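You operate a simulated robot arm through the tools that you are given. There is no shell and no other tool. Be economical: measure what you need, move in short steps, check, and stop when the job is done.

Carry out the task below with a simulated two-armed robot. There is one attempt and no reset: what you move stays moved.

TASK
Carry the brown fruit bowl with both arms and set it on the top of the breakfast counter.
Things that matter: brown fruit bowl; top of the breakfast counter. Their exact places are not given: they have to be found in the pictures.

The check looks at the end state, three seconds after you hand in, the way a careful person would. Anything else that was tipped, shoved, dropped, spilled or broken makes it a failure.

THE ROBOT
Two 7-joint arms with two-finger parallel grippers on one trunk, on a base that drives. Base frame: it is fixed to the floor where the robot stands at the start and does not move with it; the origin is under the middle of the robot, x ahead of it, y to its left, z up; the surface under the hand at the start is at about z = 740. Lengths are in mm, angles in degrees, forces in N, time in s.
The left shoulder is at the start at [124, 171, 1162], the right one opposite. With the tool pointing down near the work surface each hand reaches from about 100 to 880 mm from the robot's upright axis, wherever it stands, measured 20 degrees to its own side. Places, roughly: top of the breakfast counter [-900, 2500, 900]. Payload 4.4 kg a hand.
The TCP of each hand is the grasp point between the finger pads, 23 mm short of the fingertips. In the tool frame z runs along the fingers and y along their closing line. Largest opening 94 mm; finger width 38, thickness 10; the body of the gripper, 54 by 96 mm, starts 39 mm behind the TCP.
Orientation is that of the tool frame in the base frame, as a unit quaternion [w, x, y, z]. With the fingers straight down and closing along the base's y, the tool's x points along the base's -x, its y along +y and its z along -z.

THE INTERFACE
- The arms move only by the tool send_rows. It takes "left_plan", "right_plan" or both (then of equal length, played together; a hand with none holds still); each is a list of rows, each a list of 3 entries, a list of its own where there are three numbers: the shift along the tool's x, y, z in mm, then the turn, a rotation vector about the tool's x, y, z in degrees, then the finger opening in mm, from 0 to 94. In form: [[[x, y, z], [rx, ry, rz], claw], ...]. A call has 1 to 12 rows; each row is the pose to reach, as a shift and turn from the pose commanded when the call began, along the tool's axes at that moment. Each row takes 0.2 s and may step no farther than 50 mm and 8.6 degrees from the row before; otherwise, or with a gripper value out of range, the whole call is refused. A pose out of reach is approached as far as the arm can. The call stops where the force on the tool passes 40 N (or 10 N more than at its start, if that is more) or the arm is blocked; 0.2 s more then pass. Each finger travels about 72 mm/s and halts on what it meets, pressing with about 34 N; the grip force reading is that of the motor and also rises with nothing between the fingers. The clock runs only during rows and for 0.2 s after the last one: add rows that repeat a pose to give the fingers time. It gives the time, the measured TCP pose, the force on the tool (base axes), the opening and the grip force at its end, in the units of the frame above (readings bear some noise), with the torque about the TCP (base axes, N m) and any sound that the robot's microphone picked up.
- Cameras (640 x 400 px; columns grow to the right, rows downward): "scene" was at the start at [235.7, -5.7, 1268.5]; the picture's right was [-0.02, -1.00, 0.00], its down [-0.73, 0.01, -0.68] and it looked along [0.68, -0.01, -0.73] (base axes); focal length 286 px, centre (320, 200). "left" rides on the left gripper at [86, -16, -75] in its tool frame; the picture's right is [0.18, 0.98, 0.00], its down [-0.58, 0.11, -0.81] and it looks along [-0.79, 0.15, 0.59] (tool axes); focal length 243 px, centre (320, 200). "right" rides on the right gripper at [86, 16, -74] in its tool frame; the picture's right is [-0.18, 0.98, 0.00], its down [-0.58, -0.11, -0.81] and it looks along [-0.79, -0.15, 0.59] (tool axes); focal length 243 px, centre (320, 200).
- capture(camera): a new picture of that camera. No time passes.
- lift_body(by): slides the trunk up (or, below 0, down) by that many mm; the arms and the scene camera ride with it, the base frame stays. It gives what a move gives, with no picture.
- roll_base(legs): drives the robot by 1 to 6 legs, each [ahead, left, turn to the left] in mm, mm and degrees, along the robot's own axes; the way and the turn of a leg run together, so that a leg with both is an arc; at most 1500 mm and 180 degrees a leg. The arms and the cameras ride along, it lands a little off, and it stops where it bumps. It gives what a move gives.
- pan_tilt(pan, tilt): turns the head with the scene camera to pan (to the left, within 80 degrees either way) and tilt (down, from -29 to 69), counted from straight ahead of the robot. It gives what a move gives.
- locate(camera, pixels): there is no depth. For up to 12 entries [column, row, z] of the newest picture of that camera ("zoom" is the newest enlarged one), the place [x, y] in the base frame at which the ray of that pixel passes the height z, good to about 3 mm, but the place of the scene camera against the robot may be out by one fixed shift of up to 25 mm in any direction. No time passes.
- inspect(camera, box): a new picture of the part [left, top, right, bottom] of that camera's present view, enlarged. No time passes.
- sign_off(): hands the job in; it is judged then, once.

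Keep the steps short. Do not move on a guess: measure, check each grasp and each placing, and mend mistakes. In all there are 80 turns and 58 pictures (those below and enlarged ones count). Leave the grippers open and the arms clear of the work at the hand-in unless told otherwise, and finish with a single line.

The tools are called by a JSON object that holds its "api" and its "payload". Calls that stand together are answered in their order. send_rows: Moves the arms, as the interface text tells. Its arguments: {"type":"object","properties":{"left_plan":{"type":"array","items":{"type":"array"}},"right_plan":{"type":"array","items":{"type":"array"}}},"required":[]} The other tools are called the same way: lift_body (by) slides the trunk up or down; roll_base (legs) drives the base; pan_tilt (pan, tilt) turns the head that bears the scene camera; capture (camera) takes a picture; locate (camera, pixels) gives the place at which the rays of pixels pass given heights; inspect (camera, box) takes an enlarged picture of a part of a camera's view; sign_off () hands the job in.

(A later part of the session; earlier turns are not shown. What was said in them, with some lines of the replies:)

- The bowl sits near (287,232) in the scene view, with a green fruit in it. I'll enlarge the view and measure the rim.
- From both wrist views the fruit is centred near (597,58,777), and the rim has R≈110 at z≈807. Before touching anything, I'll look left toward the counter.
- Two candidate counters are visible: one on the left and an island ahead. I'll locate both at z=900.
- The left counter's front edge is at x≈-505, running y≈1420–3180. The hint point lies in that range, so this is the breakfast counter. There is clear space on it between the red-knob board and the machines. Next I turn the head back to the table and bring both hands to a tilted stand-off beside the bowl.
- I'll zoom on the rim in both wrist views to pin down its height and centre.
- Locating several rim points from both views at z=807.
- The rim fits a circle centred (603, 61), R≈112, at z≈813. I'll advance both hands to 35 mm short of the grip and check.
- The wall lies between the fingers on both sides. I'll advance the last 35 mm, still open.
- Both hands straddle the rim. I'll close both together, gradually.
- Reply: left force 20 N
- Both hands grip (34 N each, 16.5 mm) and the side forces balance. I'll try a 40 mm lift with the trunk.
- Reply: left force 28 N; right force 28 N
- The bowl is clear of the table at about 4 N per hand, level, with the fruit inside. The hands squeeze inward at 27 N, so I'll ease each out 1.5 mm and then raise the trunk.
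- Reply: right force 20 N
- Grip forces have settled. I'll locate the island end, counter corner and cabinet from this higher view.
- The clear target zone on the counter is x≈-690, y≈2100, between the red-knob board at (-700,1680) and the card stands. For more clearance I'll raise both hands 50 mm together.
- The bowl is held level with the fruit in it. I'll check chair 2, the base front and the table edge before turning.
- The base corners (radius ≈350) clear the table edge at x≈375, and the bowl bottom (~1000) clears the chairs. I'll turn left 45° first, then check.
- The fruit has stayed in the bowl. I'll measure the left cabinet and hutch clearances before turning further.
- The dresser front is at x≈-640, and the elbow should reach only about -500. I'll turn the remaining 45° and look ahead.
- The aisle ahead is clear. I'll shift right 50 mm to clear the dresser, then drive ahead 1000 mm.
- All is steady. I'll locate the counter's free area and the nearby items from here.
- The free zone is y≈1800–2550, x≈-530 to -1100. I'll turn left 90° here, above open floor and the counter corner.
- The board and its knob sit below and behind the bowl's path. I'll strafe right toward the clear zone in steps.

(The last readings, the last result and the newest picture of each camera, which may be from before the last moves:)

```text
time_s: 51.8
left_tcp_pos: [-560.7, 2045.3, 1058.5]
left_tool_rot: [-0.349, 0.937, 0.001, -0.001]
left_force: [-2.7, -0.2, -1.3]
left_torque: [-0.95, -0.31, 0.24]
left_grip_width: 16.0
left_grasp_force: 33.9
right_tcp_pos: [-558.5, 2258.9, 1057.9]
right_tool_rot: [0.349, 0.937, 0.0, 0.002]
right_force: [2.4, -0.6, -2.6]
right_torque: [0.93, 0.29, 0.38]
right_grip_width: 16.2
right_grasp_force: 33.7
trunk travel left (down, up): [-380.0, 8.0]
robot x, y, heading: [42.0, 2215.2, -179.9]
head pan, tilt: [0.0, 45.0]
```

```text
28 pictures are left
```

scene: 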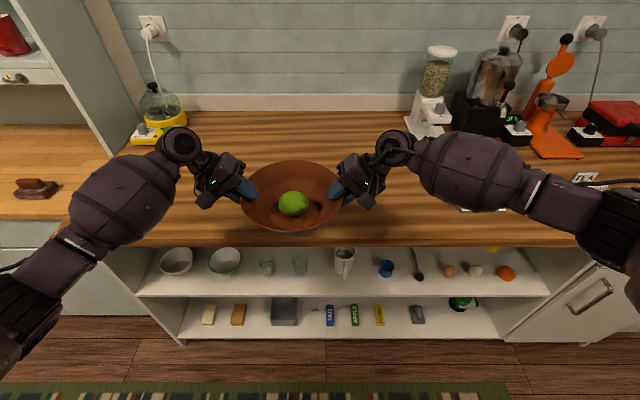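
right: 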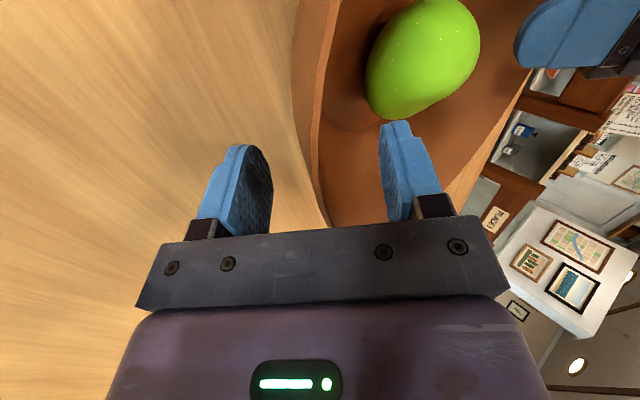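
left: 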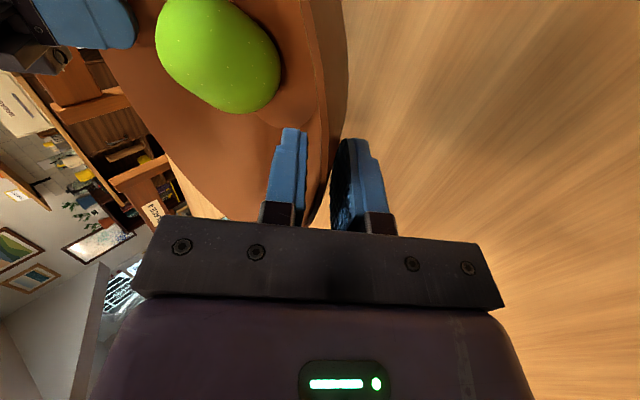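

The bowl is now in front of clear counter. I'll check distances to the items, then drive ahead 150 mm.

{"api": "locate", "payload": {"camera": "scene", "pixels": [[465, 208, 900], [320, 237, 900], [320, 112, 900], [420, 135, 900], [150, 140, 900], [585, 180, 900], [320, 246, 870]]}}

{"api": "inspect", "payload": {"camera": "scene", "box": [400, 100, 640, 250]}}

{"api": "roll_base", "payload": {"legs": [[150, 0, 0]]}}

{"api": "capture", "payload": {"camera": "scene"}}

{"api": "capture", "payload": {"camera": "left"}}

{"api": "capture", "payload": {"camera": "right"}}

```text
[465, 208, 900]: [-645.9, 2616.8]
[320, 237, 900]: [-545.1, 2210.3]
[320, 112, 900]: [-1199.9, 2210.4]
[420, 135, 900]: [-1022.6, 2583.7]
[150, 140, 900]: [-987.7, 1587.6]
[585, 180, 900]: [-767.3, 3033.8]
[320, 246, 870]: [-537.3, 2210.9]
```

```text
2.67 times, centred on (520, 175) of scene
```

zoom: 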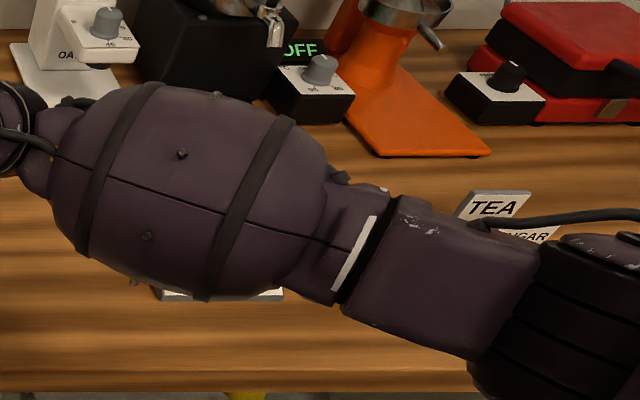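

```text
time_s: 53.2
left_tcp_pos: [-710.3, 2046.0, 1057.5]
left_tool_rot: [-0.348, 0.938, 0.002, 0.001]
left_force: [-4.7, -1.5, -2.2]
left_torque: [-0.95, -0.17, 0.37]
left_grip_width: 16.0
left_grasp_force: 34.4
right_tcp_pos: [-709.4, 2258.7, 1055.3]
right_tool_rot: [0.349, 0.937, -0.001, 0.001]
right_force: [4.0, 0.5, -1.3]
right_torque: [0.98, 0.2, 0.44]
right_grip_width: 15.9
right_grasp_force: 34.5
trunk travel left (down, up): [-380.0, 8.0]
robot x, y, heading: [-105.3, 2213.9, 180.0]
head pan, tilt: [0.0, 45.0]
```

```text
26 pictures are left
```

scene: 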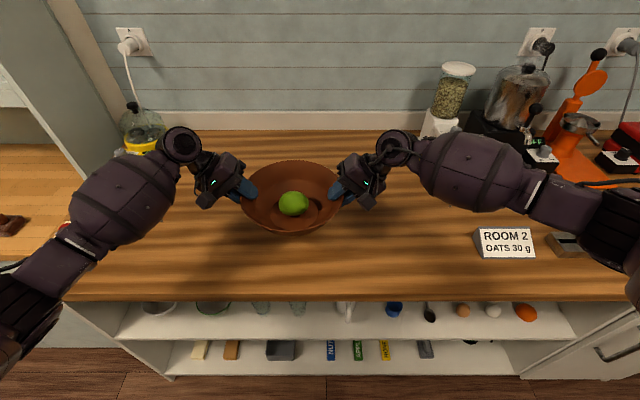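

```text
25 pictures are left
```

left: 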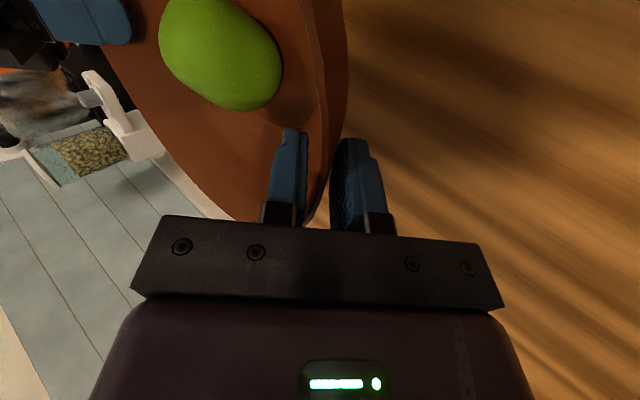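

```text
24 pictures are left
```

right: 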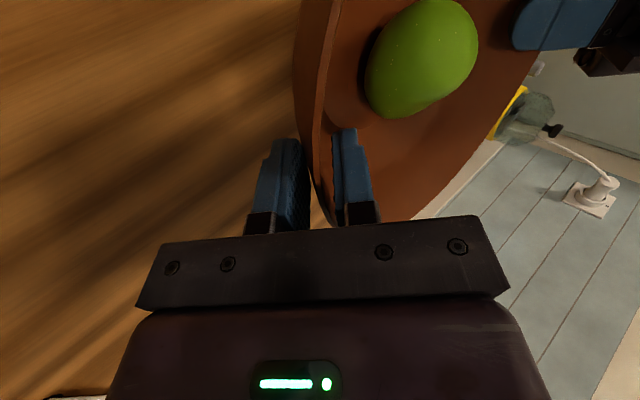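

The bowl is centred over clear counter at about (-710, 2152), roughly 340 mm from both the board and the ROOM 2 card. I'll lower the trunk 70 mm and check.

{"api": "lift_body", "payload": {"by": -70}}

{"api": "capture", "payload": {"camera": "scene"}}

```text
time_s: 54.3
left_tcp_pos: [-710.8, 2042.7, 988.9]
left_tool_rot: [-0.348, 0.937, 0.001, -0.001]
left_force: [-1.4, 1.9, -1.0]
left_torque: [-0.98, 0.17, -0.56]
left_grip_width: 15.8
left_grasp_force: 34.1
right_tcp_pos: [-708.5, 2259.2, 987.2]
right_tool_rot: [0.349, 0.937, 0.0, 0.001]
right_force: [0.8, -1.5, -2.1]
right_torque: [1.02, -0.18, 0.66]
right_grip_width: 15.8
right_grasp_force: 34.0
trunk travel left (down, up): [-310.0, 78.0]
robot x, y, heading: [-106.4, 2215.1, 180.0]
head pan, tilt: [0.0, 45.0]
```

```text
23 pictures are left
```

scene: 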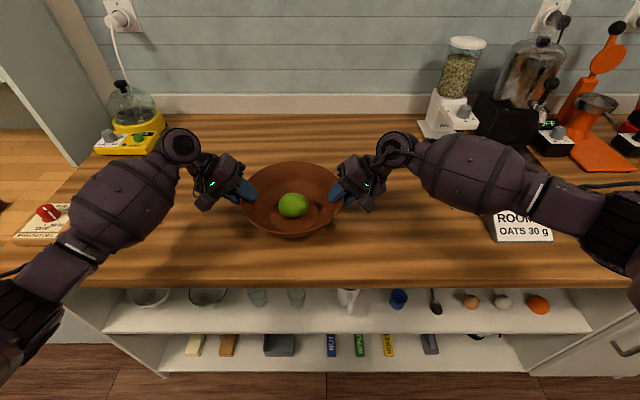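

I'll check how the right and left forearms relate to the card and board at plausible heights.

{"api": "locate", "payload": {"camera": "scene", "pixels": [[530, 215, 1000], [530, 215, 1050], [530, 215, 1100], [500, 212, 900], [522, 232, 900], [75, 235, 1000], [75, 235, 1050], [75, 235, 1100], [60, 215, 900], [50, 208, 960]]}}

{"api": "inspect", "payload": {"camera": "scene", "box": [0, 120, 240, 270]}}

{"api": "inspect", "payload": {"camera": "scene", "box": [400, 120, 640, 270]}}

```text
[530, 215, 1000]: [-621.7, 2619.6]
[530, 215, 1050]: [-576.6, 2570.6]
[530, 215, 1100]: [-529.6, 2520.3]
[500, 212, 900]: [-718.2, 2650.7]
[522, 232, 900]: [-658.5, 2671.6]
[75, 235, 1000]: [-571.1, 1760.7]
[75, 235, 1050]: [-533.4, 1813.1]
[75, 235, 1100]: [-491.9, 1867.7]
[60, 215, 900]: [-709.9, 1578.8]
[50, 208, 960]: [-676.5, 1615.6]
```

```text
2.67 times, centred on (120, 195) of scene
```

zoom: 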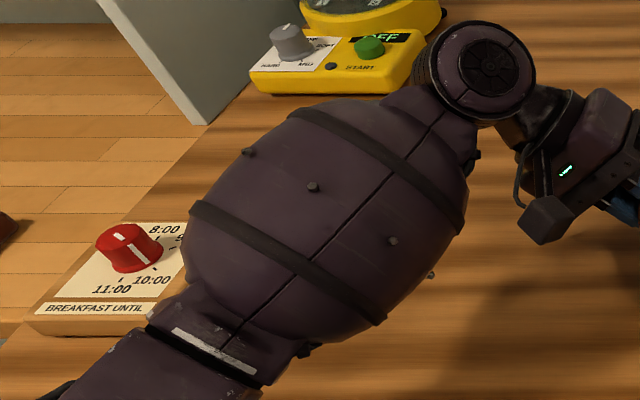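

```text
2.67 times, centred on (520, 195) of scene
```

zoom: 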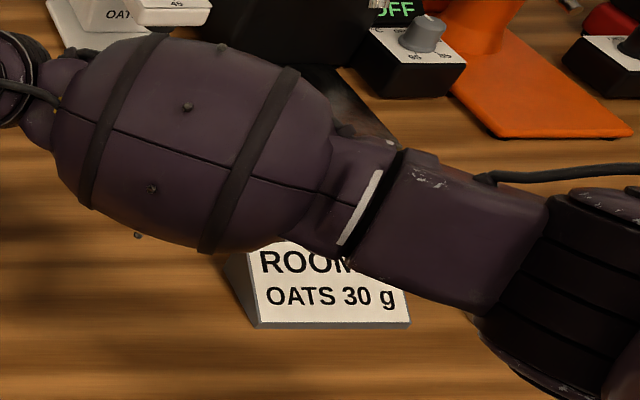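

The dial reads "BREAKFAST UNTIL", so this is the breakfast counter. The forearms are well above and clear of the card and dial. I'll lower another 15 mm.

{"api": "lift_body", "payload": {"by": -15}}

{"api": "capture", "payload": {"camera": "left"}}

```text
time_s: 54.8
left_tcp_pos: [-712.6, 2045.6, 984.8]
left_tool_rot: [-0.352, 0.936, 0.001, -0.009]
left_force: [-1.2, -1.6, 13.3]
left_torque: [-0.77, -0.87, 0.05]
left_grip_width: 16.3
left_grasp_force: 34.2
right_tcp_pos: [-710.7, 2257.8, 984.0]
right_tool_rot: [0.355, 0.935, -0.001, -0.006]
right_force: [-1.6, 1.5, 12.4]
right_torque: [0.99, -0.55, -0.22]
right_grip_width: 16.7
right_grasp_force: 34.2
trunk travel left (down, up): [-297.0, 91.0]
robot x, y, heading: [-105.2, 2215.6, 179.9]
head pan, tilt: [0.0, 45.0]
stopped: the force on the tool passed its limit at 42 N (the readings are from after the stop); the commanded pose is now the measured one
```

```text
20 pictures are left
```

left: 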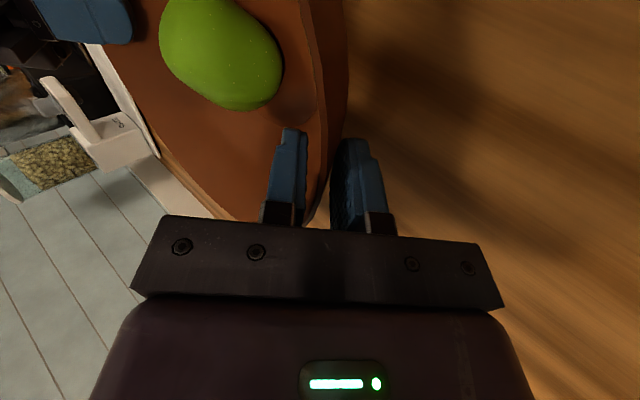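

Contact: both hands now read about 13 N upward, evenly, so the bowl rests on the counter (top ≈ 920). I'll look closely before releasing.

{"api": "inspect", "payload": {"camera": "scene", "box": [190, 120, 400, 270]}}

{"api": "capture", "payload": {"camera": "right"}}

```text
2.67 times, centred on (295, 195) of scene
```

zoom: 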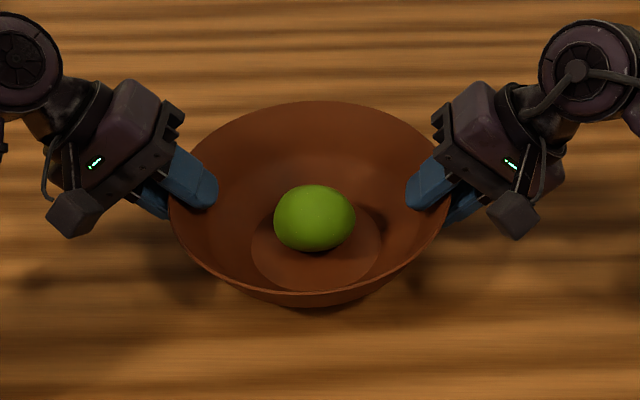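

```text
18 pictures are left
```

right: 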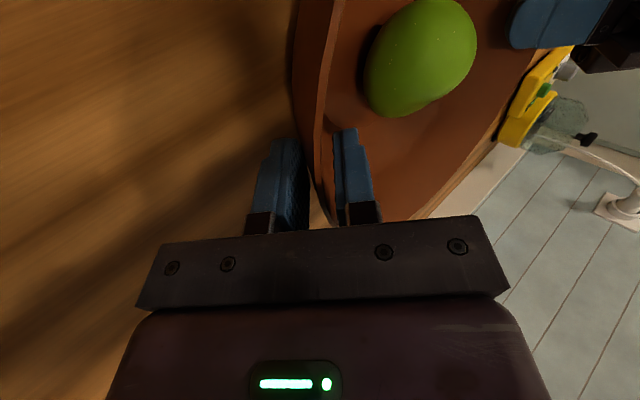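

The bowl sits level with the fruit centred. I'll open both hands slowly together.

{"api": "send_rows", "payload": {"left_plan": [[[0, 0, 0], [0, 0, 0], 16], [[0, 0, 0], [0, 0, 0], 20], [[0, 0, 0], [0, 0, 0], 26], [[0, 0, 0], [0, 0, 0], 34], [[0, 0, 0], [0, 0, 0], 44], [[0, 0, 0], [0, 0, 0], 50], [[0, 0, 0], [0, 0, 0], 50]], "right_plan": [[[0, 0, 0], [0, 0, 0], 16], [[0, 0, 0], [0, 0, 0], 20], [[0, 0, 0], [0, 0, 0], 26], [[0, 0, 0], [0, 0, 0], 34], [[0, 0, 0], [0, 0, 0], 44], [[0, 0, 0], [0, 0, 0], 50], [[0, 0, 0], [0, 0, 0], 50]]}}

{"api": "capture", "payload": {"camera": "left"}}

{"api": "capture", "payload": {"camera": "right"}}

{"api": "inspect", "payload": {"camera": "scene", "box": [190, 120, 400, 270]}}

```text
time_s: 56.4
left_tcp_pos: [-712.7, 2044.0, 982.4]
left_tool_rot: [-0.352, 0.936, 0.001, -0.006]
left_force: [-0.6, 0.7, 0.4]
left_torque: [-0.03, 0.01, 0.01]
left_grip_width: 50.1
left_grasp_force: 0.1
right_tcp_pos: [-711.4, 2258.3, 980.6]
right_tool_rot: [0.353, 0.935, -0.001, -0.003]
right_force: [0.6, -1.0, -0.1]
right_torque: [-0.01, 0.03, -0.02]
right_grip_width: 50.3
right_grasp_force: 0.0
trunk travel left (down, up): [-297.0, 91.0]
robot x, y, heading: [-104.4, 2213.6, 180.0]
head pan, tilt: [0.0, 45.0]
```

```text
17 pictures are left
```

left: 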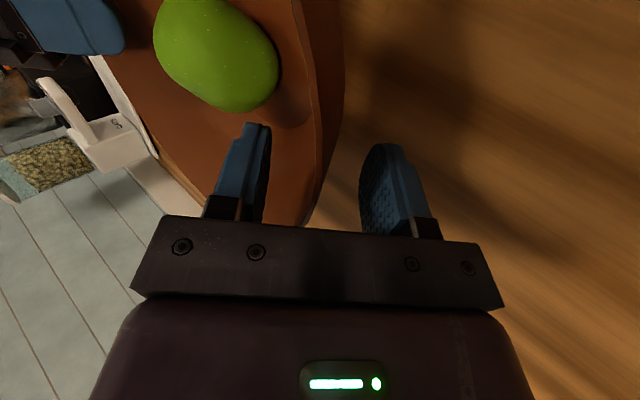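

```text
16 pictures are left
```

right: 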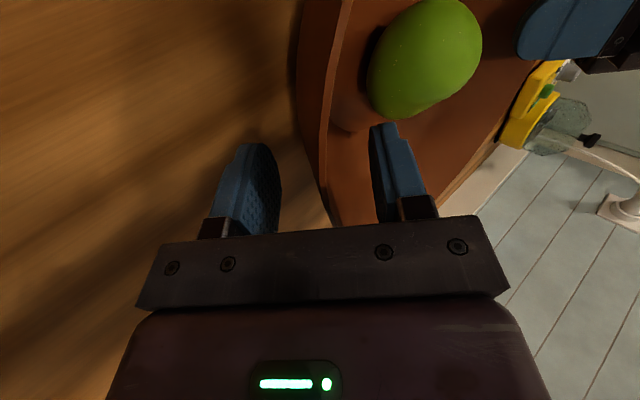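

```text
2.67 times, centred on (295, 195) of scene
```

zoom: 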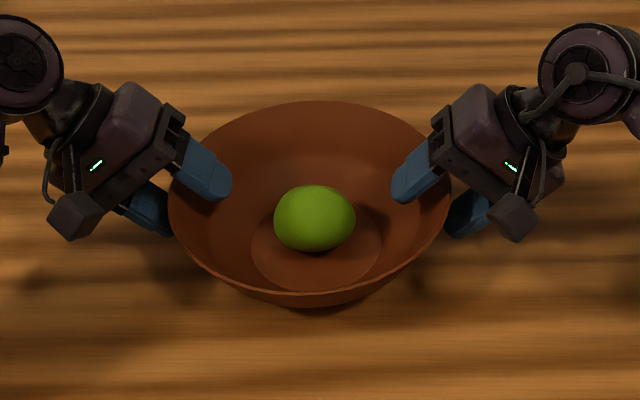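

The bowl stands on its own and no force remains on the hands. I'll withdraw both hands 90 mm back along their fingers.

{"api": "send_rows", "payload": {"left_plan": [[[0, 0, -10], [0, 0, 0], 50], [[0, 0, -25], [0, 0, 0], 50], [[0, 0, -45], [0, 0, 0], 50], [[0, 0, -68], [0, 0, 0], 50], [[0, 0, -90], [0, 0, 0], 50]], "right_plan": [[[0, 0, -10], [0, 0, 0], 50], [[0, 0, -25], [0, 0, 0], 50], [[0, 0, -45], [0, 0, 0], 50], [[0, 0, -68], [0, 0, 0], 50], [[0, 0, -90], [0, 0, 0], 50]]}}

{"api": "lift_body", "payload": {"by": 85}}

{"api": "capture", "payload": {"camera": "scene"}}

```text
time_s: 57.6
left_tcp_pos: [-710.6, 1984.8, 1051.4]
left_tool_rot: [-0.352, 0.936, 0.001, -0.007]
left_force: [0.5, -0.5, 0.7]
left_torque: [0.02, 0.01, -0.03]
left_grip_width: 49.9
left_grasp_force: 0.1
right_tcp_pos: [-711.1, 2318.9, 1049.8]
right_tool_rot: [0.353, 0.936, 0.0, -0.003]
right_force: [0.2, 0.0, 1.1]
right_torque: [0.01, 0.0, 0.01]
right_grip_width: 49.8
right_grasp_force: 0.0
trunk travel left (down, up): [-297.0, 91.0]
robot x, y, heading: [-106.5, 2213.2, 180.0]
head pan, tilt: [0.0, 45.0]
```

```text
time_s: 58.8
left_tcp_pos: [-711.7, 1985.9, 1135.9]
left_tool_rot: [-0.352, 0.936, 0.001, -0.006]
left_force: [0.4, -0.2, -0.5]
left_torque: [0.0, -0.01, 0.0]
left_grip_width: 50.2
left_grasp_force: 0.0
right_tcp_pos: [-712.1, 2317.8, 1134.4]
right_tool_rot: [0.353, 0.936, 0.0, -0.004]
right_force: [0.5, -0.2, 0.3]
right_torque: [0.0, -0.01, 0.01]
right_grip_width: 50.1
right_grasp_force: 0.1
trunk travel left (down, up): [-382.0, 6.0]
robot x, y, heading: [-106.2, 2210.7, 179.9]
head pan, tilt: [0.0, 45.0]
```

```text
14 pictures are left
```

scene: 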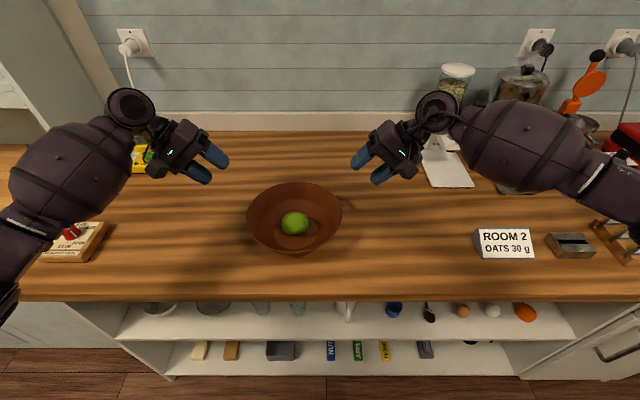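

The bowl stands upright on the counter with its fruit, and nothing nearby was moved. I'll back off 140 mm, open the fingers fully and take a final look.

{"api": "roll_base", "payload": {"legs": [[-140, 0, 0]]}}

{"api": "send_rows", "payload": {"left_plan": [[[0, 0, 0], [0, 0, 0], 70], [[0, 0, 0], [0, 0, 0], 90], [[0, 0, 0], [0, 0, 0], 90]], "right_plan": [[[0, 0, 0], [0, 0, 0], 70], [[0, 0, 0], [0, 0, 0], 90], [[0, 0, 0], [0, 0, 0], 90]]}}

{"api": "capture", "payload": {"camera": "scene"}}

```text
time_s: 60.2
left_tcp_pos: [-570.9, 1985.0, 1135.9]
left_tool_rot: [-0.352, 0.936, 0.002, -0.007]
left_force: [0.8, 0.3, 0.9]
left_torque: [-0.04, -0.02, 0.01]
left_grip_width: 50.0
left_grasp_force: 0.1
right_tcp_pos: [-571.3, 2317.6, 1134.9]
right_tool_rot: [0.353, 0.936, -0.001, -0.004]
right_force: [0.0, 0.0, -0.6]
right_torque: [-0.02, 0.06, -0.02]
right_grip_width: 49.8
right_grasp_force: 0.1
trunk travel left (down, up): [-382.0, 6.0]
robot x, y, heading: [33.2, 2212.9, 180.0]
head pan, tilt: [0.0, 45.0]
```

```text
time_s: 61.0
left_tcp_pos: [-572.9, 1986.2, 1136.0]
left_tool_rot: [-0.352, 0.936, 0.001, -0.006]
left_force: [-0.3, 0.1, 0.4]
left_torque: [0.0, 0.02, 0.02]
left_grip_width: 90.0
left_grasp_force: 0.1
right_tcp_pos: [-572.1, 2316.9, 1134.6]
right_tool_rot: [0.354, 0.935, 0.0, -0.004]
right_force: [0.0, -0.9, -0.9]
right_torque: [0.02, -0.02, 0.02]
right_grip_width: 90.2
right_grasp_force: 0.0
trunk travel left (down, up): [-382.0, 6.0]
robot x, y, heading: [34.5, 2216.1, 180.1]
head pan, tilt: [0.0, 45.0]
```

```text
13 pictures are left
```

scene: 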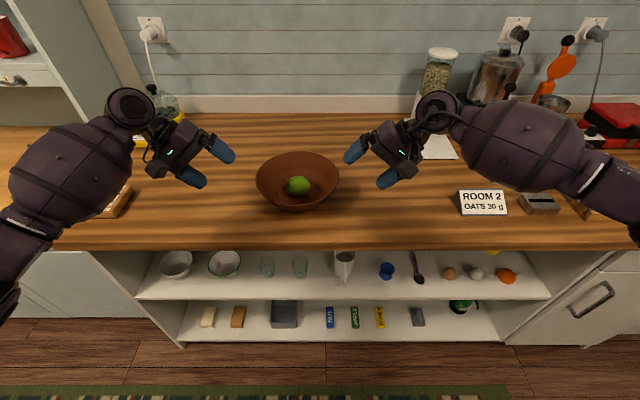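

The bowl rests on the counter, the hands are clear and open, and nothing else was disturbed, so I'm handing in.

{"api": "sign_off", "payload": {}}

```text
The job is handed in.
```

The brown fruit bowl, with its fruit still inside, was carried with both arms and now stands upright on the breakfast counter; the hands are open and clear, and the pictures show nothing else disturbed.
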